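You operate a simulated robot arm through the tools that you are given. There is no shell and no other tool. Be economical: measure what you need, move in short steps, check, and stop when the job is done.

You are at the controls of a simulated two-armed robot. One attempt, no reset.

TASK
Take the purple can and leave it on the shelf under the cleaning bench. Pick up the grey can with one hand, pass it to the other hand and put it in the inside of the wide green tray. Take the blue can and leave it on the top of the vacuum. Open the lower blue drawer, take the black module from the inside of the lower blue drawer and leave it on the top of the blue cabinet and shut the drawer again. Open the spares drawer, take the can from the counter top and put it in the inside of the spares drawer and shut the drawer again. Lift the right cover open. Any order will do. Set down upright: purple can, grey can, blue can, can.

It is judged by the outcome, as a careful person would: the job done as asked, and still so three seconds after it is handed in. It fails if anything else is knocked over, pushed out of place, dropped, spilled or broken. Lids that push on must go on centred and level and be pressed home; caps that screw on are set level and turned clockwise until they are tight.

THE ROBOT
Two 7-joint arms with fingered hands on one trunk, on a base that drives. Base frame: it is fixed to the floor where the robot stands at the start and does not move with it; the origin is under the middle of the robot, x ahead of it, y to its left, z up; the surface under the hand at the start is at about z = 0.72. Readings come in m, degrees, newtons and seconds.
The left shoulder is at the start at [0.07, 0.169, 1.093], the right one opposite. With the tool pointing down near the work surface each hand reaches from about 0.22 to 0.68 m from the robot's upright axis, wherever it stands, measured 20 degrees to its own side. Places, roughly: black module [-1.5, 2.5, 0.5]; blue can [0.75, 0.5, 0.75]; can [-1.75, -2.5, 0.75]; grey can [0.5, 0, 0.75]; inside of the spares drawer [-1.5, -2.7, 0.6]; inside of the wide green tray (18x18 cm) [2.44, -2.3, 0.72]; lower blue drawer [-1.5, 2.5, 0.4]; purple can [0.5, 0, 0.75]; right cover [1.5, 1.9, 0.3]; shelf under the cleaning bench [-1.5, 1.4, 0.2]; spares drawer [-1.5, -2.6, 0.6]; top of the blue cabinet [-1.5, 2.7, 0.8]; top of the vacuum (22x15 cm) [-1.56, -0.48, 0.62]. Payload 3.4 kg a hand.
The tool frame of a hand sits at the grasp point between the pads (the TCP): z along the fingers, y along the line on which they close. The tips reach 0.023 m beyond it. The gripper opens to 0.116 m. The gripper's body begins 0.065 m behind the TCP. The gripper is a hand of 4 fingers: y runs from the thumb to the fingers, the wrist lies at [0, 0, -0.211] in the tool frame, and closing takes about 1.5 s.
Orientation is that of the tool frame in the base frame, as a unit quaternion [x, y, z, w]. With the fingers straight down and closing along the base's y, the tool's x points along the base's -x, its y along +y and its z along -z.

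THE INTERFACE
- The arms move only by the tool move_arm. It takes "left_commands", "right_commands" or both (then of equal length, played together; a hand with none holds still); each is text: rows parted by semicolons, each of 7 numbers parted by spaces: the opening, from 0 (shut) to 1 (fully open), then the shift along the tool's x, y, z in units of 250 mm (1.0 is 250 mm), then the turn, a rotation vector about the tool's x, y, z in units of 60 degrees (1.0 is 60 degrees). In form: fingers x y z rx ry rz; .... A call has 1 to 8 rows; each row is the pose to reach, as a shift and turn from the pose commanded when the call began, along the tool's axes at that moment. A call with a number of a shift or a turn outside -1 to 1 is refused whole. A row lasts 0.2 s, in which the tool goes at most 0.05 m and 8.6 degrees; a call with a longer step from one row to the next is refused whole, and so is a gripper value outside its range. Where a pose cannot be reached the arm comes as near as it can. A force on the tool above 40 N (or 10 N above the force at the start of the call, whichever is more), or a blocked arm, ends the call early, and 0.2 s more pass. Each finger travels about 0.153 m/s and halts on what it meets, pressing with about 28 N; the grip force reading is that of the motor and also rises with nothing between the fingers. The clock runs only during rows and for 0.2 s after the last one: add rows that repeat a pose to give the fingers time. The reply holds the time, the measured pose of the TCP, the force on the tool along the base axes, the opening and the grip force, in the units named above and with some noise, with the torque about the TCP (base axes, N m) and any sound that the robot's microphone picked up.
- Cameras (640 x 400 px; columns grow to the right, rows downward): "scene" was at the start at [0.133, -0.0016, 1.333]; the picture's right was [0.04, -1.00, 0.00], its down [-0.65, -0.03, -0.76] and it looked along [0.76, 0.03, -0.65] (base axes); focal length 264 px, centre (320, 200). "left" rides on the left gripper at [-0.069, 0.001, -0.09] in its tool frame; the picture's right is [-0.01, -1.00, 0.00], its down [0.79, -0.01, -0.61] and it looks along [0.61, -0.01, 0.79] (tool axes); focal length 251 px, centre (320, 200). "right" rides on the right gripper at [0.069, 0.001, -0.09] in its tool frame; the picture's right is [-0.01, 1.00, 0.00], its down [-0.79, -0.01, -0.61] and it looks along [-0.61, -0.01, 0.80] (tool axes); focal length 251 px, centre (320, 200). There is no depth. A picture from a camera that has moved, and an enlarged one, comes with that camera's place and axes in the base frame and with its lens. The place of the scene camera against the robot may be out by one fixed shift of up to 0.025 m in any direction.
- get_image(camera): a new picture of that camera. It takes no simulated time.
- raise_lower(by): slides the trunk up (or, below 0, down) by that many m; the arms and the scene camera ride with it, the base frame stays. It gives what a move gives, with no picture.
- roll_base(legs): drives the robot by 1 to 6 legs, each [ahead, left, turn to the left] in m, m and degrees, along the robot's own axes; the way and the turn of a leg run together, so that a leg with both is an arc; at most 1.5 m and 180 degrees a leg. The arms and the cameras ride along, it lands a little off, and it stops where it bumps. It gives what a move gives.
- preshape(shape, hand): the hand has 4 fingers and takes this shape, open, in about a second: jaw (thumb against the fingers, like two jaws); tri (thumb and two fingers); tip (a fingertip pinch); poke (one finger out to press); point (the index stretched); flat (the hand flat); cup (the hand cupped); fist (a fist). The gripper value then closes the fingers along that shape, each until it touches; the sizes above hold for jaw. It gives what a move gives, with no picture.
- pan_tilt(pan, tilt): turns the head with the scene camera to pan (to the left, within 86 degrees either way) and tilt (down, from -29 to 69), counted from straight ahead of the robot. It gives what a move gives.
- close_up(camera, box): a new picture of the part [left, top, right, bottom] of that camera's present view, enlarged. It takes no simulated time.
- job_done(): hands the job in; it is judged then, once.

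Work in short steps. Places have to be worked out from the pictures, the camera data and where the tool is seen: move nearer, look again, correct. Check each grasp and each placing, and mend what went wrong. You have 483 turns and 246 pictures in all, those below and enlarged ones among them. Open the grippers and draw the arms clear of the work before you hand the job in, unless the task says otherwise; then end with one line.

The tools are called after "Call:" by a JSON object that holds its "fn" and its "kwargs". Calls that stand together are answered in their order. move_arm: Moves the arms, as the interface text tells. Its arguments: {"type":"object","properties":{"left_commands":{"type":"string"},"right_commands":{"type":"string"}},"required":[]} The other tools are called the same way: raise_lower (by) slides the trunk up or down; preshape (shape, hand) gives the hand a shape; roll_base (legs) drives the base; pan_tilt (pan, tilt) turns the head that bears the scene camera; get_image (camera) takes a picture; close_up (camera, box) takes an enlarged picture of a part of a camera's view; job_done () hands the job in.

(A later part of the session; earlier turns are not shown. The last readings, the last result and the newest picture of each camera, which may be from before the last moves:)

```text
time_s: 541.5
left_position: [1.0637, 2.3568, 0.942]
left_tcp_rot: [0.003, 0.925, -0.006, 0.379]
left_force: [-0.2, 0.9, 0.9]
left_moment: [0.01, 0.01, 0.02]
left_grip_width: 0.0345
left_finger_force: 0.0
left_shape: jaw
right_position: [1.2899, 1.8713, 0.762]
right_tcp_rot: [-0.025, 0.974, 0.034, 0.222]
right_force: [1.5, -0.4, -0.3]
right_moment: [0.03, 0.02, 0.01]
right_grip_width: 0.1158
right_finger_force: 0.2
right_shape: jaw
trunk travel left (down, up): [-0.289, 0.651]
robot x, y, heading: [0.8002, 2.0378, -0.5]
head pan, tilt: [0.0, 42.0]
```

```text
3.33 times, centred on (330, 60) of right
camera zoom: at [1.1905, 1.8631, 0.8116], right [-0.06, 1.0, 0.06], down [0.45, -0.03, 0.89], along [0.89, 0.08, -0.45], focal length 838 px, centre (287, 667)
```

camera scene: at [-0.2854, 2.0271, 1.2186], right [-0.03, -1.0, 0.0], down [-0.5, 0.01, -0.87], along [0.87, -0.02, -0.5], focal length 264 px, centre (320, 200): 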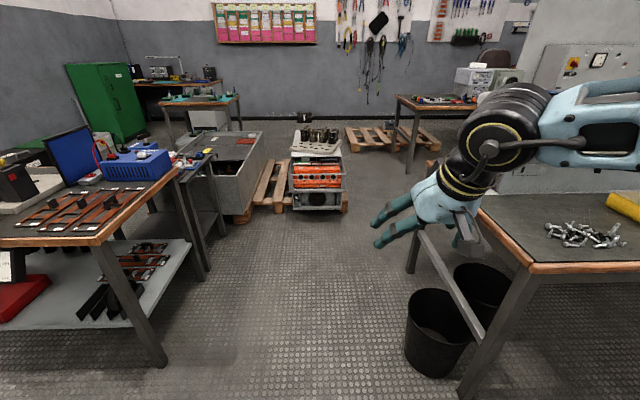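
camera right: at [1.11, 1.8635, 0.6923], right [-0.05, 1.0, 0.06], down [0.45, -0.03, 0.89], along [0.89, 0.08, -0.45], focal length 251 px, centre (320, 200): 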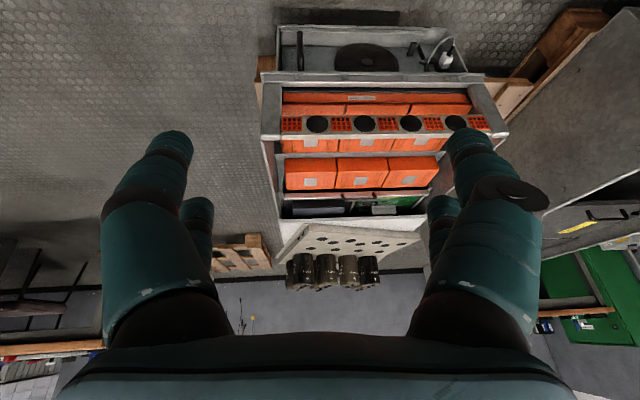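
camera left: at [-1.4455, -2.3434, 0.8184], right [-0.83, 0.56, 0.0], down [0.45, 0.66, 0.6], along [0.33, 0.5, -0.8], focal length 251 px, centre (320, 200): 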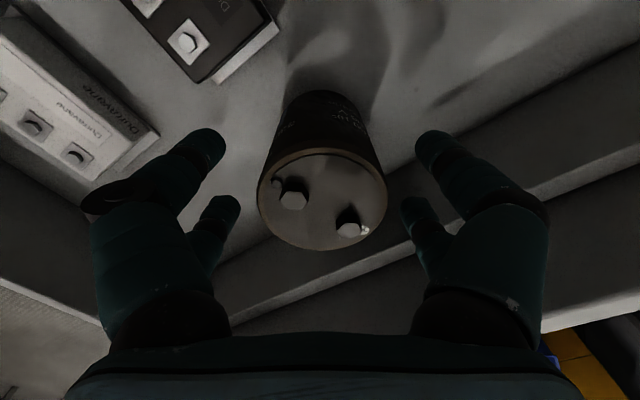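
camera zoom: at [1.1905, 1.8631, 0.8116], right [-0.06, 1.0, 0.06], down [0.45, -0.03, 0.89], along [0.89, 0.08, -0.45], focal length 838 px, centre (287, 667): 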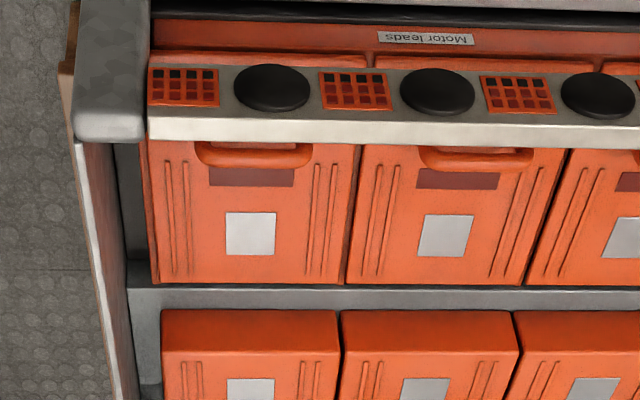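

Triangulated: right cover's handle bar at about (1.462, 1.89, 0.375), hinge at the back (x≈1.55); a finger recess lies behind the bar. I'll pinch the bar front/back with the right hand, from heading ~35°. I turn the hand upright, yaw it 45° and lower it.

Call:
{"fn": "roll_base", "kwargs": {"legs": [[-0.2, 0, 0]]}}

Call:
{"fn": "move_arm", "kwargs": {"right_commands": "0.8 0 0 0 0 0.1 0;0.6 0 0 0 0 0.2 0;0.4 0 0 0 0 0.3 0;0.4 0 0 0 0 0.417 0"}}

Call:
{"fn": "move_arm", "kwargs": {"right_commands": "0.4 0 -0.05 0.08 0 0 -0.1;0.4 0 -0.1 0.16 0 0 -0.2;0.4 0 -0.15 0.24 0 0 -0.3;0.4 0 -0.2 0.32 0 0 -0.4;0.4 0 -0.25 0.4 0 0 -0.5;0.4 0 -0.3 0.48 0 0 -0.6;0.4 0 -0.3 0.56 0 0 -0.7;0.4 0 -0.3 0.6 0 0 -0.75"}}

```text
time_s: 543.1
left_position: [0.8657, 2.3585, 0.9412]
left_tcp_rot: [0.004, 0.925, -0.007, 0.38]
left_force: [0.1, 0.7, -0.4]
left_moment: [0.02, -0.01, -0.03]
left_grip_width: 0.0346
left_finger_force: 0.1
left_shape: jaw
right_position: [1.0916, 1.8721, 0.7631]
right_tcp_rot: [-0.024, 0.974, 0.034, 0.224]
right_force: [0.6, 0.7, -0.1]
right_moment: [-0.01, -0.04, 0.02]
right_grip_width: 0.1159
right_finger_force: 0.1
right_shape: jaw
trunk travel left (down, up): [-0.289, 0.651]
robot x, y, heading: [0.6014, 2.0413, -0.6]
head pan, tilt: [0.0, 42.0]
```

```text
time_s: 544.1
left_position: [0.8654, 2.3596, 0.9409]
left_tcp_rot: [0.005, 0.925, -0.008, 0.379]
left_force: [-0.1, -0.2, 0.3]
left_moment: [0.03, -0.01, -0.02]
left_grip_width: 0.0344
left_finger_force: 0.1
left_shape: jaw
right_position: [1.0922, 1.8726, 0.7628]
right_tcp_rot: [-0.031, 0.999, 0.028, 0.007]
right_force: [-0.2, -0.3, -0.8]
right_moment: [-0.01, 0.01, -0.02]
right_grip_width: 0.0468
right_finger_force: 0.0
right_shape: jaw
trunk travel left (down, up): [-0.289, 0.651]
robot x, y, heading: [0.6001, 2.0382, -0.4]
head pan, tilt: [0.0, 42.0]
```

```text
time_s: 545.9
left_position: [0.8663, 2.3593, 0.9425]
left_tcp_rot: [0.004, 0.925, -0.007, 0.379]
left_force: [-0.6, -0.4, 0.2]
left_moment: [-0.01, 0.02, 0.03]
left_grip_width: 0.0346
left_finger_force: 0.0
left_shape: jaw
right_position: [1.0988, 1.8061, 0.6076]
right_tcp_rot: [-0.411, 0.911, 0.024, 0.017]
right_force: [-0.4, 0.3, -0.1]
right_moment: [-0.01, -0.02, -0.01]
right_grip_width: 0.0469
right_finger_force: 0.0
right_shape: jaw
trunk travel left (down, up): [-0.289, 0.651]
robot x, y, heading: [0.6026, 2.0383, -0.7]
head pan, tilt: [0.0, 42.0]
```

I turn to heading 35° and shift so the right hand is above the handle.

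Call:
{"fn": "roll_base", "kwargs": {"legs": [[0, 0, 35.7], [0.123, -0.383, 0]]}}

Call:
{"fn": "get_image", "kwargs": {"camera": "right"}}

```text
time_s: 550.1
left_position: [0.9626, 2.1992, 0.9429]
left_tcp_rot: [-0.272, 0.884, 0.107, 0.364]
left_force: [0.1, -0.2, 0.0]
left_moment: [0.0, -0.02, 0.0]
left_grip_width: 0.0345
left_finger_force: 0.1
left_shape: jaw
right_position: [1.4673, 1.8768, 0.6096]
right_tcp_rot: [-0.663, 0.748, 0.029, 0.01]
right_force: [-0.5, 0.0, -0.5]
right_moment: [0.02, 0.0, -0.02]
right_grip_width: 0.0469
right_finger_force: 0.0
right_shape: jaw
trunk travel left (down, up): [-0.289, 0.651]
robot x, y, heading: [0.925, 1.7859, 34.5]
head pan, tilt: [0.0, 42.0]
```

```text
40 pictures are left
camera right: at [1.4617, 1.8042, 0.6941], right [-0.99, 0.13, 0.03], down [0.12, 0.75, 0.65], along [0.06, 0.64, -0.76], focal length 251 px, centre (320, 200)
```

right: 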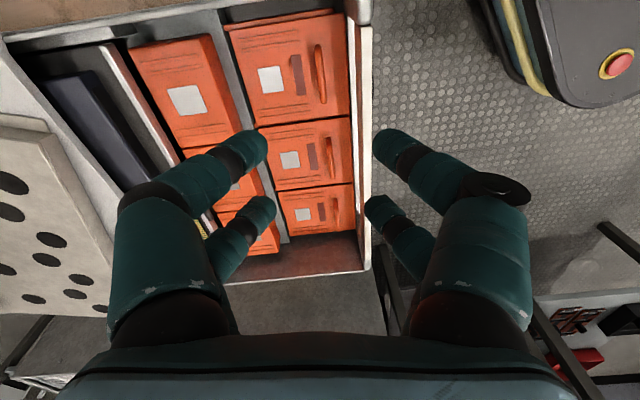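

The strip's back edge (x≈1.43, z≈0.43) leaves only a narrow gap in front of the bar. I narrow the fingers and lower to just above, then check alignment.

Call:
{"fn": "raise_lower", "kwargs": {"by": -0.12}}

Call:
{"fn": "move_arm", "kwargs": {"right_commands": "0.3 0 0 0 0 0 0;0.2 0 0 0 0 0 0;0.2 0 0 0 0 0 0"}}

Call:
{"fn": "get_image", "kwargs": {"camera": "right"}}

```text
time_s: 551.6
left_position: [0.9601, 2.1995, 0.8213]
left_tcp_rot: [-0.272, 0.884, 0.107, 0.364]
left_force: [-0.1, 0.3, 0.8]
left_moment: [0.0, 0.03, -0.01]
left_grip_width: 0.0344
left_finger_force: 0.0
left_shape: jaw
right_position: [1.4666, 1.8777, 0.4898]
right_tcp_rot: [-0.663, 0.748, 0.028, 0.009]
right_force: [0.8, 0.3, 0.1]
right_moment: [0.0, 0.02, 0.02]
right_grip_width: 0.0469
right_finger_force: 0.1
right_shape: jaw
trunk travel left (down, up): [-0.169, 0.771]
robot x, y, heading: [0.928, 1.7859, 34.2]
head pan, tilt: [0.0, 42.0]
```

```text
time_s: 552.5
left_position: [0.9613, 2.2001, 0.8228]
left_tcp_rot: [-0.272, 0.884, 0.106, 0.364]
left_force: [0.3, 0.0, 0.8]
left_moment: [0.01, 0.0, 0.0]
left_grip_width: 0.0345
left_finger_force: 0.1
left_shape: jaw
right_position: [1.4676, 1.8767, 0.4886]
right_tcp_rot: [-0.663, 0.748, 0.029, 0.009]
right_force: [-0.8, 0.2, -0.6]
right_moment: [0.01, 0.01, -0.01]
right_grip_width: 0.0236
right_finger_force: 0.1
right_shape: jaw
trunk travel left (down, up): [-0.169, 0.771]
robot x, y, heading: [0.9273, 1.7876, 34.0]
head pan, tilt: [0.0, 42.0]
```

```text
39 pictures are left
camera right: at [1.4614, 1.8044, 0.5743], right [-0.99, 0.13, 0.03], down [0.12, 0.75, 0.65], along [0.06, 0.64, -0.76], focal length 251 px, centre (320, 200)
```

right: 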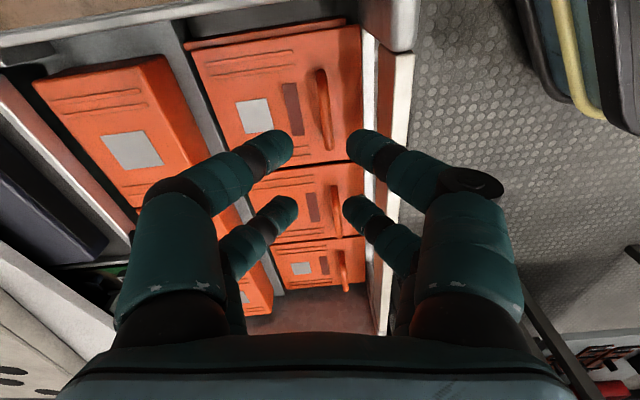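

Alignment looks right: the bar (x 1.462) is between the finger rows. I lower gently, watching the force.

Call:
{"fn": "raise_lower", "kwargs": {"by": -0.05}}

Call:
{"fn": "raise_lower", "kwargs": {"by": -0.03}}

Call:
{"fn": "get_image", "kwargs": {"camera": "right"}}

```text
time_s: 553.4
left_position: [0.9616, 2.1987, 0.7724]
left_tcp_rot: [-0.271, 0.884, 0.106, 0.365]
left_force: [0.8, -0.1, -0.2]
left_moment: [-0.02, 0.0, 0.03]
left_grip_width: 0.0345
left_finger_force: 0.0
left_shape: jaw
right_position: [1.468, 1.8768, 0.4392]
right_tcp_rot: [-0.664, 0.747, 0.028, 0.009]
right_force: [-0.6, -0.1, 0.0]
right_moment: [0.02, -0.03, 0.0]
right_grip_width: 0.0236
right_finger_force: 0.0
right_shape: jaw
trunk travel left (down, up): [-0.119, 0.821]
robot x, y, heading: [0.9293, 1.7874, 34.5]
head pan, tilt: [0.0, 42.0]
```

```text
time_s: 554.1
left_position: [0.9611, 2.1993, 0.7414]
left_tcp_rot: [-0.271, 0.884, 0.106, 0.366]
left_force: [-0.6, 0.4, 1.1]
left_moment: [0.06, 0.0, 0.0]
left_grip_width: 0.0343
left_finger_force: 0.0
left_shape: jaw
right_position: [1.4684, 1.8779, 0.4109]
right_tcp_rot: [-0.664, 0.747, 0.028, 0.012]
right_force: [17.0, 2.4, 19.7]
right_moment: [-0.36, 1.28, 0.14]
right_grip_width: 0.0219
right_finger_force: 0.1
right_shape: jaw
trunk travel left (down, up): [-0.089, 0.851]
robot x, y, heading: [0.9325, 1.7834, 34.2]
head pan, tilt: [0.0, 42.0]
```

```text
38 pictures are left
camera right: at [1.4621, 1.8046, 0.496], right [-0.99, 0.13, 0.03], down [0.11, 0.75, 0.65], along [0.06, 0.65, -0.76], focal length 251 px, centre (320, 200)
```

right: 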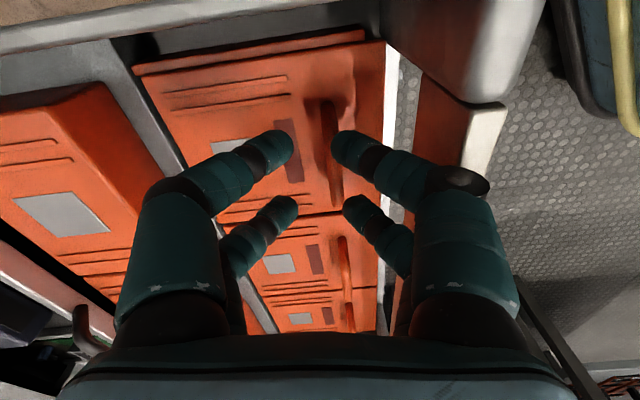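

Fingertips touch the cover's top surface; the bar is between them. I ease up slightly and close.

Call:
{"fn": "raise_lower", "kwargs": {"by": 0.004}}

Call:
{"fn": "move_arm", "kwargs": {"right_commands": "0.1 0 0 0 0 0 0;0 0 0 0 0 0 0;0 0 0 0 0 0 0;0 0 0 0 0 0 0;0 0 0 0 0 0 0"}}

Call:
{"fn": "get_image", "kwargs": {"camera": "right"}}

```text
time_s: 554.6
left_position: [0.9619, 2.2001, 0.7457]
left_tcp_rot: [-0.272, 0.884, 0.106, 0.364]
left_force: [0.7, -0.3, 0.3]
left_moment: [-0.01, -0.02, -0.01]
left_grip_width: 0.0344
left_finger_force: 0.1
left_shape: jaw
right_position: [1.4677, 1.8778, 0.412]
right_tcp_rot: [-0.663, 0.748, 0.028, 0.008]
right_force: [9.2, 0.7, 2.9]
right_moment: [-0.03, 0.3, 0.12]
right_grip_width: 0.0221
right_finger_force: 0.1
right_shape: jaw
trunk travel left (down, up): [-0.093, 0.847]
robot x, y, heading: [0.9305, 1.786, 34.0]
head pan, tilt: [0.0, 42.0]
```

```text
time_s: 555.9
left_position: [0.9602, 2.1988, 0.7445]
left_tcp_rot: [-0.272, 0.884, 0.107, 0.364]
left_force: [0.9, 0.6, 0.1]
left_moment: [0.04, 0.0, 0.0]
left_grip_width: 0.0343
left_finger_force: 0.1
left_shape: jaw
right_position: [1.4687, 1.8772, 0.4129]
right_tcp_rot: [-0.663, 0.748, 0.027, 0.01]
right_force: [0.4, 0.5, -0.3]
right_moment: [-0.03, -0.01, -0.04]
right_grip_width: 0.0002
right_finger_force: 28.3
right_shape: jaw
trunk travel left (down, up): [-0.093, 0.847]
robot x, y, heading: [0.9297, 1.7872, 34.4]
head pan, tilt: [0.0, 42.0]
```

```text
37 pictures are left
camera right: at [1.4614, 1.8043, 0.4983], right [-0.99, 0.13, 0.03], down [0.12, 0.75, 0.65], along [0.06, 0.64, -0.76], focal length 251 px, centre (320, 200)
```

right: 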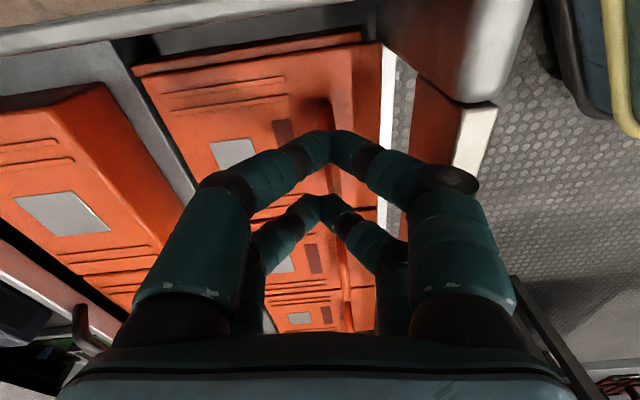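

The fingers closed just above the bar; the front fingers landed on it because the strip leaves little room. I raise, and tilt the hand 24° so the fingers slant toward the front and clear the strip.

Call:
{"fn": "raise_lower", "kwargs": {"by": 0.06}}

Call:
{"fn": "move_arm", "kwargs": {"right_commands": "0.1 0 0 0 -0.1 0 0;0.2 0 0 0 -0.2 0 0;0.22 0 0 0 -0.3 0 0;0.22 0 0 0 -0.4 0 0"}}

Call:
{"fn": "get_image", "kwargs": {"camera": "right"}}

```text
time_s: 556.9
left_position: [0.9616, 2.2002, 0.8058]
left_tcp_rot: [-0.272, 0.884, 0.107, 0.364]
left_force: [0.0, -0.9, -0.1]
left_moment: [0.01, -0.03, 0.01]
left_grip_width: 0.0346
left_finger_force: 0.1
left_shape: jaw
right_position: [1.4681, 1.8774, 0.473]
right_tcp_rot: [-0.664, 0.748, 0.028, 0.009]
right_force: [-0.6, 0.7, -0.6]
right_moment: [-0.01, 0.01, 0.05]
right_grip_width: 0.0001
right_finger_force: 28.1
right_shape: jaw
trunk travel left (down, up): [-0.153, 0.787]
robot x, y, heading: [0.9275, 1.7865, 34.5]
head pan, tilt: [0.0, 42.0]
```

```text
time_s: 557.9
left_position: [0.9612, 2.1991, 0.8067]
left_tcp_rot: [-0.272, 0.884, 0.107, 0.364]
left_force: [0.9, -0.7, -0.5]
left_moment: [-0.01, 0.0, -0.01]
left_grip_width: 0.0345
left_finger_force: 0.1
left_shape: jaw
right_position: [1.4678, 1.8761, 0.473]
right_tcp_rot: [-0.651, 0.725, 0.183, -0.129]
right_force: [0.1, 0.4, -0.1]
right_moment: [0.0, 0.0, 0.0]
right_grip_width: 0.0251
right_finger_force: 0.1
right_shape: jaw
trunk travel left (down, up): [-0.153, 0.787]
robot x, y, heading: [0.9301, 1.7871, 34.1]
head pan, tilt: [0.0, 42.0]
```

```text
36 pictures are left
camera right: at [1.4979, 1.8001, 0.5495], right [-0.9, 0.09, 0.43], down [0.36, 0.73, 0.58], along [-0.26, 0.68, -0.69], focal length 251 px, centre (320, 200)
```

right: 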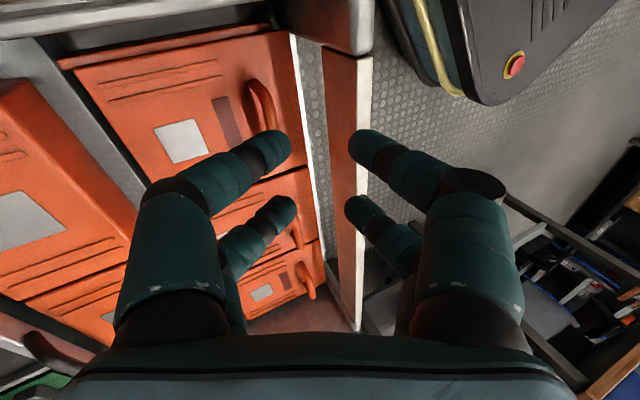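

Now the standing loop handle is clearly seen; re-triangulating gives the bar at (1.461, 1.884, 0.345), lower than I thought. I shift the hand rearward and slide down along the finger direction.

Call:
{"fn": "move_arm", "kwargs": {"right_commands": "0.22 0 -0.1 0 0 0 0;0.22 0 -0.19 0 0 0 0;0.22 0 -0.19 0.12 0 0 0;0.22 0 -0.19 0.24 0 0 0;0.22 0 -0.19 0.3 0 0 0"}}

Call:
{"fn": "get_image", "kwargs": {"camera": "right"}}

```text
time_s: 559.0
left_position: [0.9605, 2.199, 0.8052]
left_tcp_rot: [-0.272, 0.884, 0.106, 0.365]
left_force: [-0.2, -0.6, 0.3]
left_moment: [0.02, 0.01, 0.0]
left_grip_width: 0.0344
left_finger_force: 0.1
left_shape: jaw
right_position: [1.4733, 1.8723, 0.3896]
right_tcp_rot: [-0.651, 0.726, 0.184, -0.128]
right_force: [-0.6, -0.1, -0.2]
right_moment: [-0.01, 0.02, -0.02]
right_grip_width: 0.0252
right_finger_force: 0.0
right_shape: jaw
right hand out of reach, approached as far as the arm can: row 3, 4, 5
trunk travel left (down, up): [-0.153, 0.787]
robot x, y, heading: [0.9288, 1.7895, 34.6]
head pan, tilt: [0.0, 42.0]
```

```text
35 pictures are left
camera right: at [1.5017, 1.7954, 0.4671], right [-0.9, 0.09, 0.43], down [0.36, 0.73, 0.58], along [-0.26, 0.68, -0.69], focal length 251 px, centre (320, 200)
```

right: 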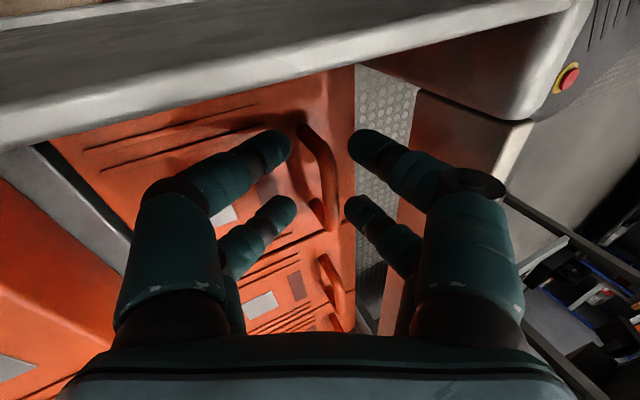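

The arm is at its reach limit, so I finish with base and trunk: bar centre (1.462, 1.89, 0.347). Small base shift, then lower 3 cm.

Call:
{"fn": "roll_base", "kwargs": {"legs": [[0.005, 0.0174, 0]]}}

Call:
{"fn": "raise_lower", "kwargs": {"by": -0.018}}

Call:
{"fn": "raise_lower", "kwargs": {"by": -0.012}}

Call:
{"fn": "get_image", "kwargs": {"camera": "right"}}

```text
time_s: 559.8
left_position: [0.9545, 2.2161, 0.8052]
left_tcp_rot: [-0.271, 0.884, 0.106, 0.365]
left_force: [0.2, 0.0, -0.1]
left_moment: [0.01, -0.04, -0.02]
left_grip_width: 0.0346
left_finger_force: 0.0
left_shape: jaw
right_position: [1.4669, 1.8889, 0.3908]
right_tcp_rot: [-0.651, 0.726, 0.182, -0.127]
right_force: [0.2, 0.2, 0.0]
right_moment: [0.02, 0.0, -0.03]
right_grip_width: 0.025
right_finger_force: 0.0
right_shape: jaw
trunk travel left (down, up): [-0.153, 0.787]
robot x, y, heading: [0.9212, 1.8092, 34.3]
head pan, tilt: [0.0, 42.0]
```

```text
time_s: 560.5
left_position: [0.9537, 2.218, 0.7884]
left_tcp_rot: [-0.271, 0.884, 0.106, 0.366]
left_force: [-0.2, 0.2, -0.1]
left_moment: [0.02, 0.05, -0.03]
left_grip_width: 0.0343
left_finger_force: 0.1
left_shape: jaw
right_position: [1.4667, 1.8899, 0.3756]
right_tcp_rot: [-0.652, 0.725, 0.183, -0.125]
right_force: [4.8, -0.8, 19.4]
right_moment: [-0.25, -0.23, 0.1]
right_grip_width: 0.0244
right_finger_force: 0.1
right_shape: jaw
trunk travel left (down, up): [-0.135, 0.805]
robot x, y, heading: [0.9242, 1.8082, 34.2]
head pan, tilt: [0.0, 42.0]
```

```text
time_s: 561.0
left_position: [0.954, 2.217, 0.7766]
left_tcp_rot: [-0.272, 0.884, 0.106, 0.366]
left_force: [-1.2, 0.2, 1.0]
left_moment: [0.01, 0.0, -0.02]
left_grip_width: 0.0346
left_finger_force: 0.0
left_shape: jaw
right_position: [1.4665, 1.8906, 0.3675]
right_tcp_rot: [-0.651, 0.726, 0.183, -0.124]
right_force: [-1.7, -3.5, 25.3]
right_moment: [-0.32, 0.14, 0.03]
right_grip_width: 0.0216
right_finger_force: 0.0
right_shape: jaw
trunk travel left (down, up): [-0.125, 0.815]
robot x, y, heading: [0.9206, 1.8086, 34.5]
head pan, tilt: [0.0, 42.0]
stopped: the force on the tool passed its limit at 42 N (the readings are from after the stop); the commanded pose is now the measured one
```

```text
34 pictures are left
camera right: at [1.4961, 1.8133, 0.4436], right [-0.9, 0.09, 0.43], down [0.36, 0.72, 0.59], along [-0.25, 0.68, -0.68], focal length 251 px, centre (320, 200)
```

right: 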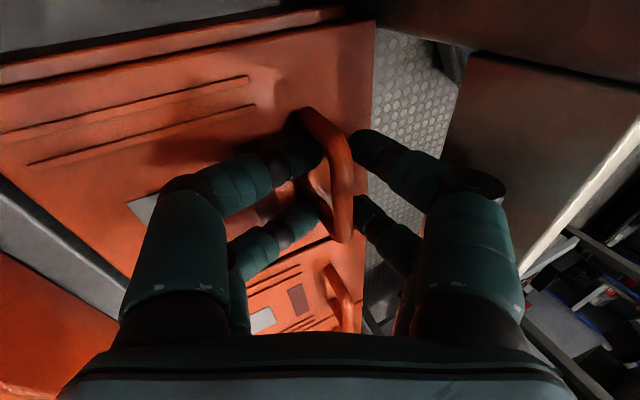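

The loop bar is now right between the finger rows, rear fingertips on the cover surface. I close on it.

Call:
{"fn": "move_arm", "kwargs": {"right_commands": "0.1 0 0 -0.01 0 0 0;0 0 0 -0.012 0 0 0;0 0 0 -0.012 0 0 0;0 0 0 -0.012 0 0 0;0 0 0 -0.012 0 0 0"}}

Call:
{"fn": "get_image", "kwargs": {"camera": "right"}}

```text
time_s: 562.2
left_position: [0.9536, 2.2159, 0.7767]
left_tcp_rot: [-0.271, 0.884, 0.106, 0.366]
left_force: [0.0, 0.9, 0.6]
left_moment: [0.02, 0.0, 0.0]
left_grip_width: 0.0343
left_finger_force: 0.1
left_shape: jaw
right_position: [1.4674, 1.891, 0.3668]
right_tcp_rot: [-0.652, 0.725, 0.182, -0.125]
right_force: [-15.2, -3.7, 12.8]
right_moment: [-0.33, 0.29, 0.03]
right_grip_width: 0.0056
right_finger_force: 28.1
right_shape: jaw
trunk travel left (down, up): [-0.125, 0.815]
robot x, y, heading: [0.9255, 1.804, 34.3]
head pan, tilt: [0.0, 42.0]
```

```text
33 pictures are left
camera right: at [1.4967, 1.8131, 0.4443], right [-0.9, 0.09, 0.43], down [0.36, 0.73, 0.59], along [-0.26, 0.68, -0.69], focal length 251 px, centre (320, 200)
```

right: 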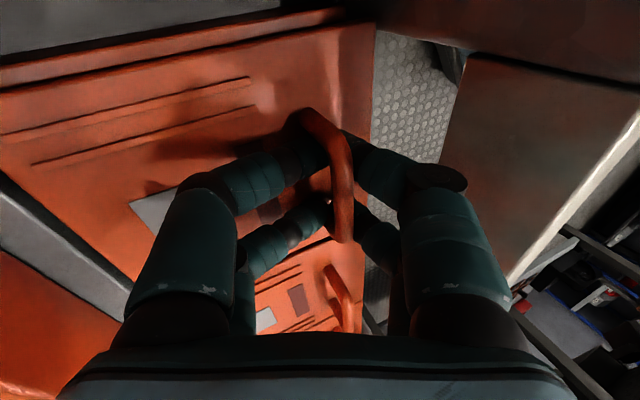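

The loop is gripped. I start lifting: 1.5 cm up, watching the force.

Call:
{"fn": "raise_lower", "kwargs": {"by": 0.015}}

Call:
{"fn": "raise_lower", "kwargs": {"by": 0.015}}

Call:
{"fn": "get_image", "kwargs": {"camera": "right"}}

```text
time_s: 562.8
left_position: [0.956, 2.2175, 0.7921]
left_tcp_rot: [-0.272, 0.885, 0.106, 0.363]
left_force: [-0.6, -0.6, -0.7]
left_moment: [0.04, 0.01, -0.01]
left_grip_width: 0.0344
left_finger_force: 0.1
left_shape: jaw
right_position: [1.4688, 1.8888, 0.3822]
right_tcp_rot: [-0.651, 0.726, 0.183, -0.126]
right_force: [-8.3, -5.9, 1.1]
right_moment: [-0.52, 0.27, 0.19]
right_grip_width: 0.0043
right_finger_force: 27.7
right_shape: jaw
trunk travel left (down, up): [-0.14, 0.8]
robot x, y, heading: [0.9223, 1.8033, 34.2]
head pan, tilt: [0.0, 42.0]
```

```text
time_s: 563.5
left_position: [0.9562, 2.2171, 0.808]
left_tcp_rot: [-0.271, 0.884, 0.107, 0.365]
left_force: [0.2, 0.6, 0.0]
left_moment: [0.02, -0.01, -0.01]
left_grip_width: 0.0345
left_finger_force: 0.1
left_shape: jaw
right_position: [1.4697, 1.8905, 0.3964]
right_tcp_rot: [-0.651, 0.726, 0.183, -0.126]
right_force: [6.2, -8.8, -4.5]
right_moment: [-0.56, 0.04, 0.02]
right_grip_width: 0.0047
right_finger_force: 28.6
right_shape: jaw
trunk travel left (down, up): [-0.155, 0.785]
robot x, y, heading: [0.9249, 1.8067, 34.3]
head pan, tilt: [0.0, 42.0]
```

```text
32 pictures are left
camera right: at [1.4992, 1.8126, 0.4723], right [-0.9, 0.1, 0.43], down [0.36, 0.72, 0.59], along [-0.25, 0.68, -0.69], focal length 251 px, centre (320, 200)
```

right: 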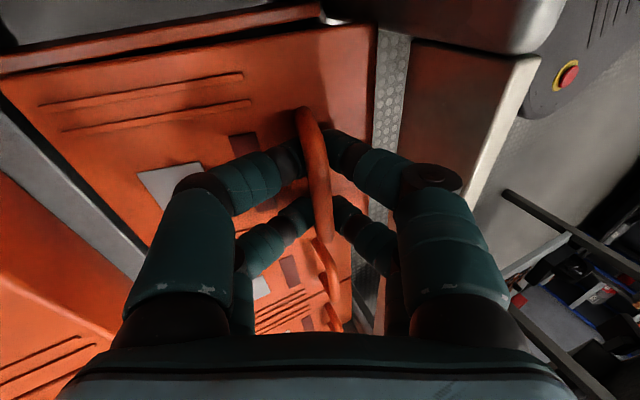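

It is rising (handle well above its neighbour). I continue along the arc about the rear hinge: +x with up.

Call:
{"fn": "roll_base", "kwargs": {"legs": [[0.012, -0.008, 0]]}}

Call:
{"fn": "raise_lower", "kwargs": {"by": 0.02}}

Call:
{"fn": "roll_base", "kwargs": {"legs": [[0.012, -0.008, 0]]}}

Call:
{"fn": "raise_lower", "kwargs": {"by": 0.015}}

Call:
{"fn": "get_image", "kwargs": {"camera": "right"}}

```text
time_s: 564.4
left_position: [0.97, 2.2167, 0.807]
left_tcp_rot: [-0.272, 0.885, 0.106, 0.364]
left_force: [0.6, -0.4, 0.1]
left_moment: [-0.03, 0.01, -0.01]
left_grip_width: 0.0345
left_finger_force: 0.1
left_shape: jaw
right_position: [1.4773, 1.8889, 0.3975]
right_tcp_rot: [-0.653, 0.722, 0.185, -0.134]
right_force: [-11.1, -3.9, 3.3]
right_moment: [-0.32, 0.2, 0.28]
right_grip_width: 0.0037
right_finger_force: 27.9
right_shape: jaw
trunk travel left (down, up): [-0.155, 0.785]
robot x, y, heading: [0.9373, 1.8063, 34.0]
head pan, tilt: [0.0, 42.0]
stopped in leg 1: the force on the tool passed its limit at 40 N (the readings are from after the stop); the commanded pose is now the measured one
```

```text
time_s: 565.1
left_position: [0.9719, 2.2158, 0.8265]
left_tcp_rot: [-0.27, 0.885, 0.106, 0.363]
left_force: [0.5, 0.0, 0.7]
left_moment: [0.0, 0.0, 0.02]
left_grip_width: 0.0348
left_finger_force: 0.0
left_shape: jaw
right_position: [1.48, 1.8892, 0.4153]
right_tcp_rot: [-0.651, 0.724, 0.185, -0.133]
right_force: [10.0, -6.1, -7.8]
right_moment: [-0.35, -0.07, 0.21]
right_grip_width: 0.0045
right_finger_force: 27.6
right_shape: jaw
trunk travel left (down, up): [-0.175, 0.765]
robot x, y, heading: [0.9363, 1.8054, 34.0]
head pan, tilt: [0.0, 42.0]
```

```text
time_s: 565.9
left_position: [0.9818, 2.2168, 0.8272]
left_tcp_rot: [-0.271, 0.884, 0.106, 0.366]
left_force: [-0.5, -0.2, 1.1]
left_moment: [0.04, 0.0, -0.02]
left_grip_width: 0.0345
left_finger_force: 0.1
left_shape: jaw
right_position: [1.4913, 1.8872, 0.42]
right_tcp_rot: [-0.652, 0.723, 0.186, -0.132]
right_force: [-21.5, -20.2, 13.5]
right_moment: [-0.39, 0.58, 0.71]
right_grip_width: 0.0043
right_finger_force: 28.1
right_shape: jaw
trunk travel left (down, up): [-0.175, 0.765]
robot x, y, heading: [0.952, 1.806, 33.8]
head pan, tilt: [0.0, 42.0]
```

```text
time_s: 566.5
left_position: [0.987, 2.2177, 0.8422]
left_tcp_rot: [-0.271, 0.885, 0.106, 0.363]
left_force: [-0.4, -0.4, 1.0]
left_moment: [-0.02, -0.02, 0.04]
left_grip_width: 0.0343
left_finger_force: 0.0
left_shape: jaw
right_position: [1.4939, 1.8876, 0.4292]
right_tcp_rot: [-0.652, 0.723, 0.185, -0.134]
right_force: [8.8, -8.2, -10.4]
right_moment: [-0.2, -0.02, 0.35]
right_grip_width: 0.0049
right_finger_force: 28.2
right_shape: jaw
trunk travel left (down, up): [-0.19, 0.75]
robot x, y, heading: [0.9548, 1.8054, 34.0]
head pan, tilt: [0.0, 42.0]
```

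```text
31 pictures are left
camera right: at [1.525, 1.8111, 0.5061], right [-0.89, 0.09, 0.44], down [0.36, 0.73, 0.58], along [-0.27, 0.68, -0.69], focal length 251 px, centre (320, 200)
```

right: 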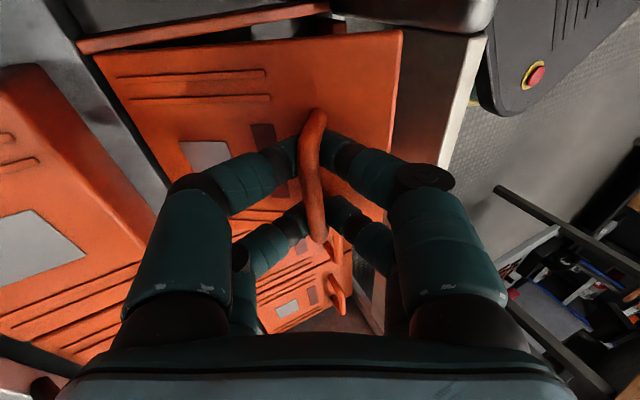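

Cover is ~42° open. I continue along the arc in small steps.

Call:
{"fn": "roll_base", "kwargs": {"legs": [[0.011, -0.0075, 0]]}}

Call:
{"fn": "raise_lower", "kwargs": {"by": 0.012}}

Call:
{"fn": "roll_base", "kwargs": {"legs": [[0.011, -0.0075, 0]]}}

Call:
{"fn": "raise_lower", "kwargs": {"by": 0.006}}

Call:
{"fn": "roll_base", "kwargs": {"legs": [[0.012, -0.008, 0]]}}

Call:
{"fn": "get_image", "kwargs": {"camera": "right"}}

```text
time_s: 567.2
left_position: [0.995, 2.2159, 0.8432]
left_tcp_rot: [-0.271, 0.884, 0.106, 0.365]
left_force: [-0.1, 0.2, 0.3]
left_moment: [-0.03, 0.01, 0.05]
left_grip_width: 0.0347
left_finger_force: 0.1
left_shape: jaw
right_position: [1.5049, 1.8879, 0.4333]
right_tcp_rot: [-0.653, 0.722, 0.185, -0.134]
right_force: [-19.0, -19.1, 17.1]
right_moment: [-0.34, 0.66, 0.63]
right_grip_width: 0.0043
right_finger_force: 27.7
right_shape: jaw
trunk travel left (down, up): [-0.19, 0.75]
robot x, y, heading: [0.9671, 1.8035, 34.2]
head pan, tilt: [0.0, 42.0]
```

```text
time_s: 567.8
left_position: [1.0003, 2.2177, 0.8528]
left_tcp_rot: [-0.27, 0.886, 0.106, 0.362]
left_force: [0.7, -0.2, 0.4]
left_moment: [0.01, -0.02, 0.01]
left_grip_width: 0.0345
left_finger_force: 0.0
left_shape: jaw
right_position: [1.5063, 1.8879, 0.4405]
right_tcp_rot: [-0.651, 0.723, 0.186, -0.137]
right_force: [7.6, -2.4, -18.8]
right_moment: [0.03, 0.3, 0.37]
right_grip_width: 0.005
right_finger_force: 27.9
right_shape: jaw
trunk travel left (down, up): [-0.202, 0.738]
robot x, y, heading: [0.9667, 1.8054, 34.3]
head pan, tilt: [0.0, 42.0]
```

```text
time_s: 568.6
left_position: [1.0101, 2.2163, 0.8549]
left_tcp_rot: [-0.27, 0.884, 0.106, 0.366]
left_force: [-0.6, -0.4, 0.9]
left_moment: [0.03, -0.06, 0.01]
left_grip_width: 0.0346
left_finger_force: 0.2
left_shape: jaw
right_position: [1.5174, 1.8868, 0.445]
right_tcp_rot: [-0.653, 0.722, 0.186, -0.135]
right_force: [-14.4, -7.7, 6.0]
right_moment: [0.48, 1.11, 0.55]
right_grip_width: 0.0049
right_finger_force: 28.3
right_shape: jaw
trunk travel left (down, up): [-0.202, 0.738]
robot x, y, heading: [0.979, 1.8081, 34.1]
head pan, tilt: [0.0, 42.0]
```

```text
time_s: 569.1
left_position: [1.014, 2.2159, 0.8592]
left_tcp_rot: [-0.271, 0.885, 0.106, 0.362]
left_force: [-0.1, 0.1, 0.5]
left_moment: [0.01, 0.06, -0.01]
left_grip_width: 0.0345
left_finger_force: 0.1
left_shape: jaw
right_position: [1.5183, 1.888, 0.4464]
right_tcp_rot: [-0.652, 0.722, 0.187, -0.138]
right_force: [-0.6, 1.1, -19.3]
right_moment: [0.3, 0.83, 0.43]
right_grip_width: 0.0047
right_finger_force: 27.9
right_shape: jaw
trunk travel left (down, up): [-0.208, 0.732]
robot x, y, heading: [0.9747, 1.8041, 34.2]
head pan, tilt: [0.0, 42.0]
```

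```text
time_s: 569.9
left_position: [1.0242, 2.2161, 0.8614]
left_tcp_rot: [-0.27, 0.884, 0.106, 0.365]
left_force: [0.0, 0.3, -0.6]
left_moment: [-0.01, -0.03, 0.0]
left_grip_width: 0.0345
left_finger_force: 0.1
left_shape: jaw
right_position: [1.5315, 1.8868, 0.452]
right_tcp_rot: [-0.653, 0.721, 0.188, -0.135]
right_force: [-17.1, -7.9, 8.3]
right_moment: [0.93, 1.55, 0.62]
right_grip_width: 0.0053
right_finger_force: 27.9
right_shape: jaw
trunk travel left (down, up): [-0.208, 0.732]
robot x, y, heading: [0.991, 1.8036, 34.0]
head pan, tilt: [0.0, 42.0]
```

```text
30 pictures are left
camera right: at [1.5623, 1.8111, 0.528], right [-0.89, 0.09, 0.45], down [0.36, 0.73, 0.58], along [-0.28, 0.68, -0.68], focal length 251 px, centre (320, 200)
```

right: 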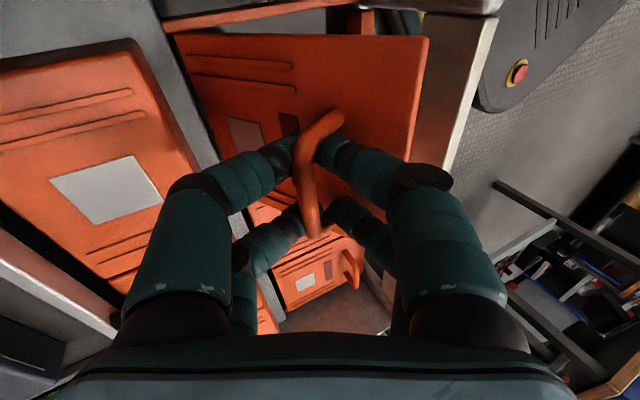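

About 70° open. Two more steps mainly in +x.

Call:
{"fn": "roll_base", "kwargs": {"legs": [[0.011, -0.0075, 0]]}}

Call:
{"fn": "roll_base", "kwargs": {"legs": [[0.011, -0.0075, 0]]}}

Call:
{"fn": "get_image", "kwargs": {"camera": "right"}}

```text
time_s: 570.7
left_position: [1.0361, 2.2145, 0.8619]
left_tcp_rot: [-0.27, 0.884, 0.106, 0.367]
left_force: [0.5, 0.1, -0.6]
left_moment: [0.01, 0.04, -0.01]
left_grip_width: 0.0345
left_finger_force: 0.0
left_shape: jaw
right_position: [1.543, 1.8869, 0.4538]
right_tcp_rot: [-0.653, 0.722, 0.187, -0.134]
right_force: [-24.3, -9.1, 26.3]
right_moment: [1.32, 2.08, 0.65]
right_grip_width: 0.0064
right_finger_force: 28.0
right_shape: jaw
trunk travel left (down, up): [-0.208, 0.732]
robot x, y, heading: [1.0036, 1.8049, 34.2]
head pan, tilt: [0.0, 42.0]
```

```text
time_s: 571.6
left_position: [1.051, 2.2136, 0.8601]
left_tcp_rot: [-0.27, 0.884, 0.106, 0.366]
left_force: [0.2, 0.2, -0.8]
left_moment: [0.01, -0.01, -0.02]
left_grip_width: 0.0342
left_finger_force: 0.1
left_shape: jaw
right_position: [1.5525, 1.8869, 0.4566]
right_tcp_rot: [-0.653, 0.719, 0.193, -0.14]
right_force: [-19.3, -7.1, 16.5]
right_moment: [1.27, 1.86, 0.54]
right_grip_width: 0.0056
right_finger_force: 27.4
right_shape: jaw
trunk travel left (down, up): [-0.208, 0.732]
robot x, y, heading: [1.0179, 1.8044, 34.0]
head pan, tilt: [0.0, 42.0]
stopped in leg 1: the force on the tool passed its limit at 48 N (the readings are from after the stop); the commanded pose is now the measured one
```

```text
29 pictures are left
camera right: at [1.585, 1.8109, 0.5312], right [-0.88, 0.08, 0.46], down [0.37, 0.73, 0.58], along [-0.29, 0.68, -0.68], focal length 251 px, centre (320, 200)
```

right: 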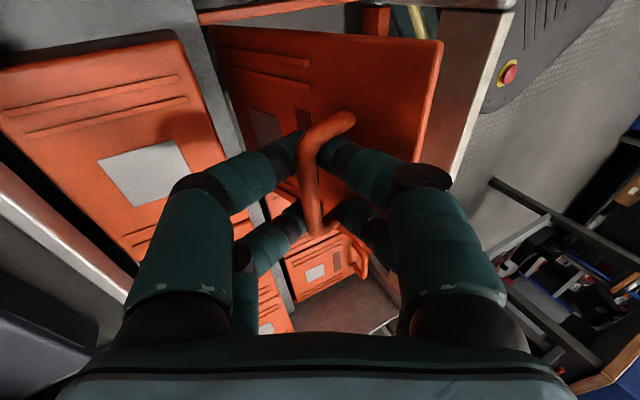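

~80° open; the pinch now resists the rotation. I open the fingers slightly so the bar can turn freely, the front fingers keep pulling it rearward.

Call:
{"fn": "move_arm", "kwargs": {"right_commands": "0.1 0 0 0 0 0 0;0.2 0 0 0 0 0 0;0.28 0 0 0 0 0 0"}}

Call:
{"fn": "roll_base", "kwargs": {"legs": [[0.02, -0.0135, 0]]}}

Call:
{"fn": "get_image", "kwargs": {"camera": "right"}}

```text
time_s: 572.4
left_position: [1.053, 2.216, 0.8596]
left_tcp_rot: [-0.27, 0.885, 0.106, 0.364]
left_force: [0.9, 0.2, -0.2]
left_moment: [0.02, -0.01, 0.01]
left_grip_width: 0.0344
left_finger_force: 0.1
left_shape: jaw
right_position: [1.555, 1.887, 0.4534]
right_tcp_rot: [-0.652, 0.72, 0.192, -0.139]
right_force: [-0.1, -2.1, 1.0]
right_moment: [0.01, 0.04, 0.12]
right_grip_width: 0.0326
right_finger_force: 0.1
right_shape: jaw
trunk travel left (down, up): [-0.208, 0.732]
robot x, y, heading: [1.0207, 1.8041, 34.0]
head pan, tilt: [0.0, 42.0]
```

```text
time_s: 573.2
left_position: [1.0776, 2.2151, 0.8604]
left_tcp_rot: [-0.269, 0.885, 0.105, 0.365]
left_force: [-0.5, -0.2, 0.3]
left_moment: [-0.04, 0.01, -0.01]
left_grip_width: 0.0344
left_finger_force: 0.1
left_shape: jaw
right_position: [1.579, 1.8887, 0.4546]
right_tcp_rot: [-0.653, 0.719, 0.192, -0.139]
right_force: [-2.0, -1.8, 9.2]
right_moment: [0.16, 0.24, 0.1]
right_grip_width: 0.0348
right_finger_force: 0.1
right_shape: jaw
trunk travel left (down, up): [-0.208, 0.732]
robot x, y, heading: [1.045, 1.8034, 34.0]
head pan, tilt: [0.0, 42.0]
```

```text
28 pictures are left
camera right: at [1.612, 1.8112, 0.5296], right [-0.88, 0.08, 0.46], down [0.37, 0.73, 0.58], along [-0.29, 0.68, -0.68], focal length 251 px, centre (320, 200)
```

right: 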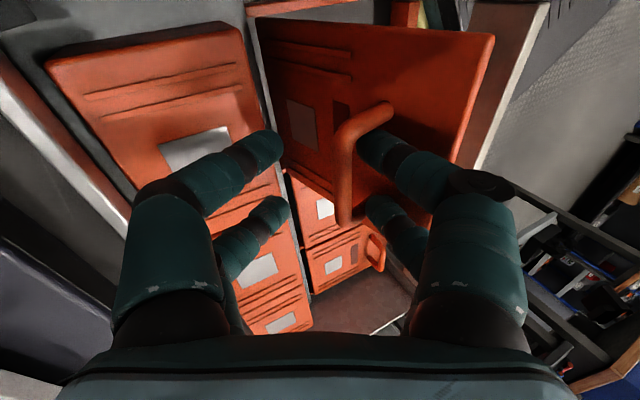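

The bar rests against the front fingers. I keep pulling rearward.

Call:
{"fn": "roll_base", "kwargs": {"legs": [[0.02, -0.0135, 0]]}}

Call:
{"fn": "roll_base", "kwargs": {"legs": [[0.015, -0.01, 0]]}}

Call:
{"fn": "get_image", "kwargs": {"camera": "right"}}

```text
time_s: 574.0
left_position: [1.1013, 2.2153, 0.8601]
left_tcp_rot: [-0.269, 0.885, 0.105, 0.365]
left_force: [-0.7, 0.2, 1.3]
left_moment: [-0.02, -0.03, 0.0]
left_grip_width: 0.0348
left_finger_force: 0.0
left_shape: jaw
right_position: [1.6031, 1.8867, 0.4544]
right_tcp_rot: [-0.653, 0.719, 0.193, -0.139]
right_force: [-0.6, -1.8, 12.4]
right_moment: [0.31, 0.54, 0.06]
right_grip_width: 0.0359
right_finger_force: 0.1
right_shape: jaw
trunk travel left (down, up): [-0.208, 0.732]
robot x, y, heading: [1.0691, 1.8022, 33.9]
head pan, tilt: [0.0, 42.0]
```

```text
time_s: 574.8
left_position: [1.1193, 2.214, 0.8597]
left_tcp_rot: [-0.27, 0.885, 0.106, 0.364]
left_force: [0.5, 0.3, 0.5]
left_moment: [0.01, 0.0, -0.02]
left_grip_width: 0.0343
left_finger_force: 0.1
left_shape: jaw
right_position: [1.621, 1.888, 0.4547]
right_tcp_rot: [-0.652, 0.72, 0.193, -0.14]
right_force: [1.4, -0.3, 9.5]
right_moment: [0.29, 0.44, 0.03]
right_grip_width: 0.035
right_finger_force: 0.0
right_shape: jaw
trunk travel left (down, up): [-0.208, 0.732]
robot x, y, heading: [1.0914, 1.8061, 33.7]
head pan, tilt: [0.0, 42.0]
```

```text
27 pictures are left
camera right: at [1.6539, 1.8109, 0.5301], right [-0.88, 0.08, 0.46], down [0.37, 0.73, 0.58], along [-0.29, 0.68, -0.68], focal length 251 px, centre (320, 200)
```

right: 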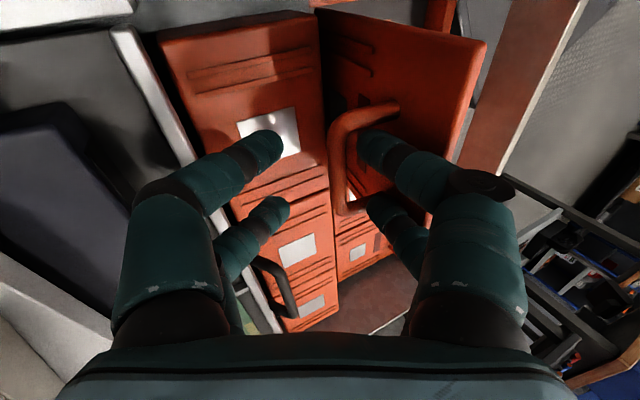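

The cover is about vertical now. I raise a touch and pull a further 4 cm to tip it past vertical.

Call:
{"fn": "raise_lower", "kwargs": {"by": 0.008}}

Call:
{"fn": "roll_base", "kwargs": {"legs": [[0.02, -0.0135, 0]]}}

Call:
{"fn": "roll_base", "kwargs": {"legs": [[0.015, -0.01, 0]]}}

Call:
{"fn": "get_image", "kwargs": {"camera": "right"}}

```text
time_s: 575.4
left_position: [1.1199, 2.2149, 0.868]
left_tcp_rot: [-0.269, 0.885, 0.105, 0.365]
left_force: [-1.1, 0.8, -0.3]
left_moment: [-0.01, -0.01, -0.02]
left_grip_width: 0.0341
left_finger_force: 0.0
left_shape: jaw
right_position: [1.6218, 1.8884, 0.461]
right_tcp_rot: [-0.652, 0.719, 0.193, -0.14]
right_force: [0.1, 0.2, 0.4]
right_moment: [-0.04, -0.01, -0.03]
right_grip_width: 0.0321
right_finger_force: 0.0
right_shape: jaw
trunk travel left (down, up): [-0.216, 0.724]
robot x, y, heading: [1.0846, 1.8064, 33.9]
head pan, tilt: [0.0, 42.0]
```

```text
time_s: 576.2
left_position: [1.1452, 2.2149, 0.8679]
left_tcp_rot: [-0.269, 0.885, 0.106, 0.364]
left_force: [0.3, 0.0, 0.6]
left_moment: [0.01, 0.0, 0.02]
left_grip_width: 0.0343
left_finger_force: 0.2
left_shape: jaw
right_position: [1.6457, 1.8889, 0.4627]
right_tcp_rot: [-0.653, 0.719, 0.193, -0.139]
right_force: [-0.5, 0.3, -0.2]
right_moment: [-0.02, 0.03, 0.02]
right_grip_width: 0.032
right_finger_force: 0.0
right_shape: jaw
trunk travel left (down, up): [-0.216, 0.724]
robot x, y, heading: [1.1093, 1.8044, 33.7]
head pan, tilt: [0.0, 42.0]
```

```text
time_s: 577.0
left_position: [1.162, 2.2146, 0.8672]
left_tcp_rot: [-0.27, 0.885, 0.106, 0.364]
left_force: [0.8, -0.7, -0.1]
left_moment: [0.0, -0.01, -0.03]
left_grip_width: 0.0347
left_finger_force: 0.1
left_shape: jaw
right_position: [1.6639, 1.8884, 0.4616]
right_tcp_rot: [-0.653, 0.719, 0.193, -0.139]
right_force: [-0.1, 0.2, 0.0]
right_moment: [-0.02, 0.01, -0.01]
right_grip_width: 0.0323
right_finger_force: 0.0
right_shape: jaw
trunk travel left (down, up): [-0.216, 0.724]
robot x, y, heading: [1.1294, 1.8026, 33.7]
head pan, tilt: [0.0, 42.0]
```

```text
26 pictures are left
camera right: at [1.6964, 1.8112, 0.537], right [-0.88, 0.08, 0.46], down [0.37, 0.73, 0.58], along [-0.29, 0.68, -0.68], focal length 251 px, centre (320, 200)
```

right: 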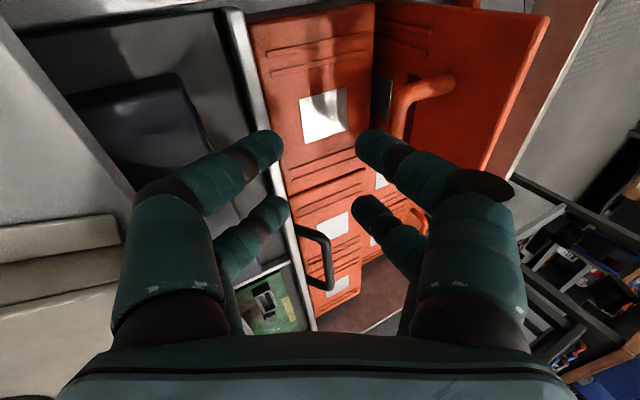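

The cover stays open on its own (standing at about 90°, hand no longer touching it). I raise the hand straight up and back away.

Call:
{"fn": "raise_lower", "kwargs": {"by": 0.25}}

Call:
{"fn": "roll_base", "kwargs": {"legs": [[-0.4, 0.1, 0]]}}

Call:
{"fn": "roll_base", "kwargs": {"legs": [[0, 0, -34]]}}

Call:
{"fn": "get_image", "kwargs": {"camera": "scene"}}

```text
time_s: 579.6
left_position: [1.1613, 2.2149, 1.1181]
left_tcp_rot: [-0.269, 0.885, 0.105, 0.365]
left_force: [-0.1, 0.2, 0.3]
left_moment: [0.01, 0.02, 0.0]
left_grip_width: 0.0345
left_finger_force: 0.1
left_shape: jaw
right_position: [1.6626, 1.8882, 0.7115]
right_tcp_rot: [-0.653, 0.719, 0.194, -0.139]
right_force: [0.4, -0.7, 0.0]
right_moment: [-0.01, 0.0, -0.02]
right_grip_width: 0.0323
right_finger_force: 0.1
right_shape: jaw
trunk travel left (down, up): [-0.466, 0.474]
robot x, y, heading: [1.1244, 1.8057, 34.0]
head pan, tilt: [0.0, 42.0]
```

```text
time_s: 581.5
left_position: [0.8744, 2.1438, 1.116]
left_tcp_rot: [-0.305, 0.873, 0.119, 0.361]
left_force: [-0.3, -0.5, 0.6]
left_moment: [-0.03, -0.04, -0.04]
left_grip_width: 0.0349
left_finger_force: 0.0
left_shape: jaw
right_position: [1.4017, 1.8572, 0.7135]
right_tcp_rot: [-0.681, 0.693, 0.186, -0.146]
right_force: [0.5, 0.4, -0.1]
right_moment: [0.01, -0.02, 0.0]
right_grip_width: 0.0322
right_finger_force: 0.1
right_shape: jaw
trunk travel left (down, up): [-0.466, 0.474]
robot x, y, heading: [0.8764, 1.7297, 38.5]
head pan, tilt: [0.0, 42.0]
stopped in leg 1: the robot was blocked; the commanded pose is now the measured one
```

```text
time_s: 583.5
left_position: [1.1083, 2.0719, 1.1168]
left_tcp_rot: [-0.037, 0.924, 0.011, 0.379]
left_force: [0.5, -0.2, 0.3]
left_moment: [-0.03, 0.0, 0.02]
left_grip_width: 0.0345
left_finger_force: 0.0
left_shape: jaw
right_position: [1.3853, 1.5408, 0.713]
right_tcp_rot: [-0.449, 0.861, 0.223, -0.086]
right_force: [-0.5, -0.6, -0.7]
right_moment: [-0.01, -0.01, -0.04]
right_grip_width: 0.0323
right_finger_force: 0.0
right_shape: jaw
trunk travel left (down, up): [-0.466, 0.474]
robot x, y, heading: [0.8758, 1.7296, 4.3]
head pan, tilt: [0.0, 42.0]
```

```text
25 pictures are left
camera scene: at [1.0082, 1.7345, 1.1968], right [0.08, -1.0, 0.0], down [-0.67, -0.05, -0.74], along [0.74, 0.06, -0.67], focal length 264 px, centre (320, 200)
```

scene: 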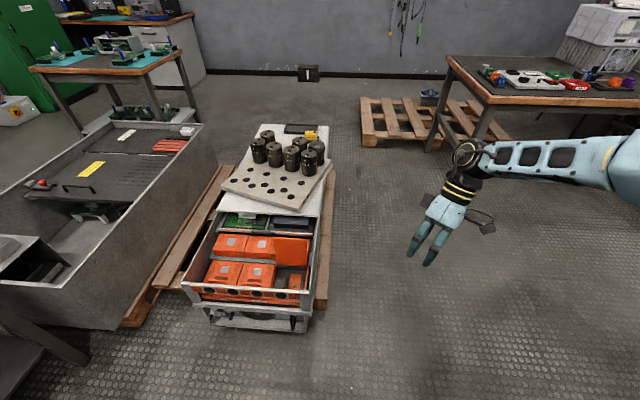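

The right cover stands open. The base was blocked on the way back, probably by the bench end; I move left and check that nothing was disturbed.

Call:
{"fn": "roll_base", "kwargs": {"legs": [[0, 0.35, 0], [0, 0, -60]]}}

Call:
{"fn": "pan_tilt", "kwargs": {"pan": -50, "tilt": 40}}

Call:
{"fn": "get_image", "kwargs": {"camera": "scene"}}

```text
time_s: 588.4
left_position: [1.2614, 2.0437, 1.1172]
left_tcp_rot: [0.43, 0.819, -0.182, 0.333]
left_force: [-0.1, 0.3, 0.0]
left_moment: [0.01, 0.01, 0.01]
left_grip_width: 0.0346
left_finger_force: 0.1
left_shape: jaw
right_position: [0.9395, 1.5388, 0.7126]
right_tcp_rot: [0.041, 0.971, 0.234, 0.036]
right_force: [1.7, 14.7, 0.5]
right_moment: [-0.14, 0.02, -0.26]
right_grip_width: 0.0282
right_finger_force: 0.0
right_shape: jaw
trunk travel left (down, up): [-0.466, 0.474]
robot x, y, heading: [0.8447, 2.0754, -55.4]
head pan, tilt: [0.0, 42.0]
```

```text
time_s: 589.6
left_position: [1.2623, 2.0433, 1.1177]
left_tcp_rot: [0.431, 0.819, -0.182, 0.334]
left_force: [0.6, -1.2, 0.4]
left_moment: [-0.01, 0.04, 0.03]
left_grip_width: 0.0346
left_finger_force: 0.1
left_shape: jaw
right_position: [0.9408, 1.5375, 0.713]
right_tcp_rot: [0.042, 0.971, 0.234, 0.036]
right_force: [1.1, 13.8, 1.7]
right_moment: [-0.18, 0.04, -0.27]
right_grip_width: 0.0285
right_finger_force: 0.1
right_shape: jaw
trunk travel left (down, up): [-0.466, 0.474]
robot x, y, heading: [0.852, 2.0678, -55.3]
head pan, tilt: [-50.0, 40.0]
```

```text
24 pictures are left
camera scene: at [0.8541, 1.9454, 1.2], right [-0.96, 0.26, 0.0], down [0.17, 0.62, -0.77], along [-0.2, -0.74, -0.64], focal length 264 px, centre (320, 200)
```

scene: 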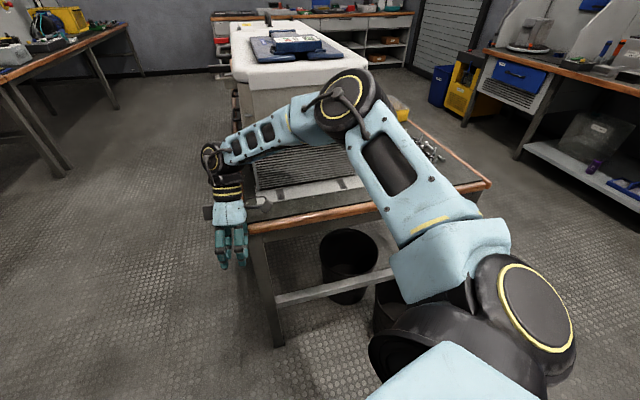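

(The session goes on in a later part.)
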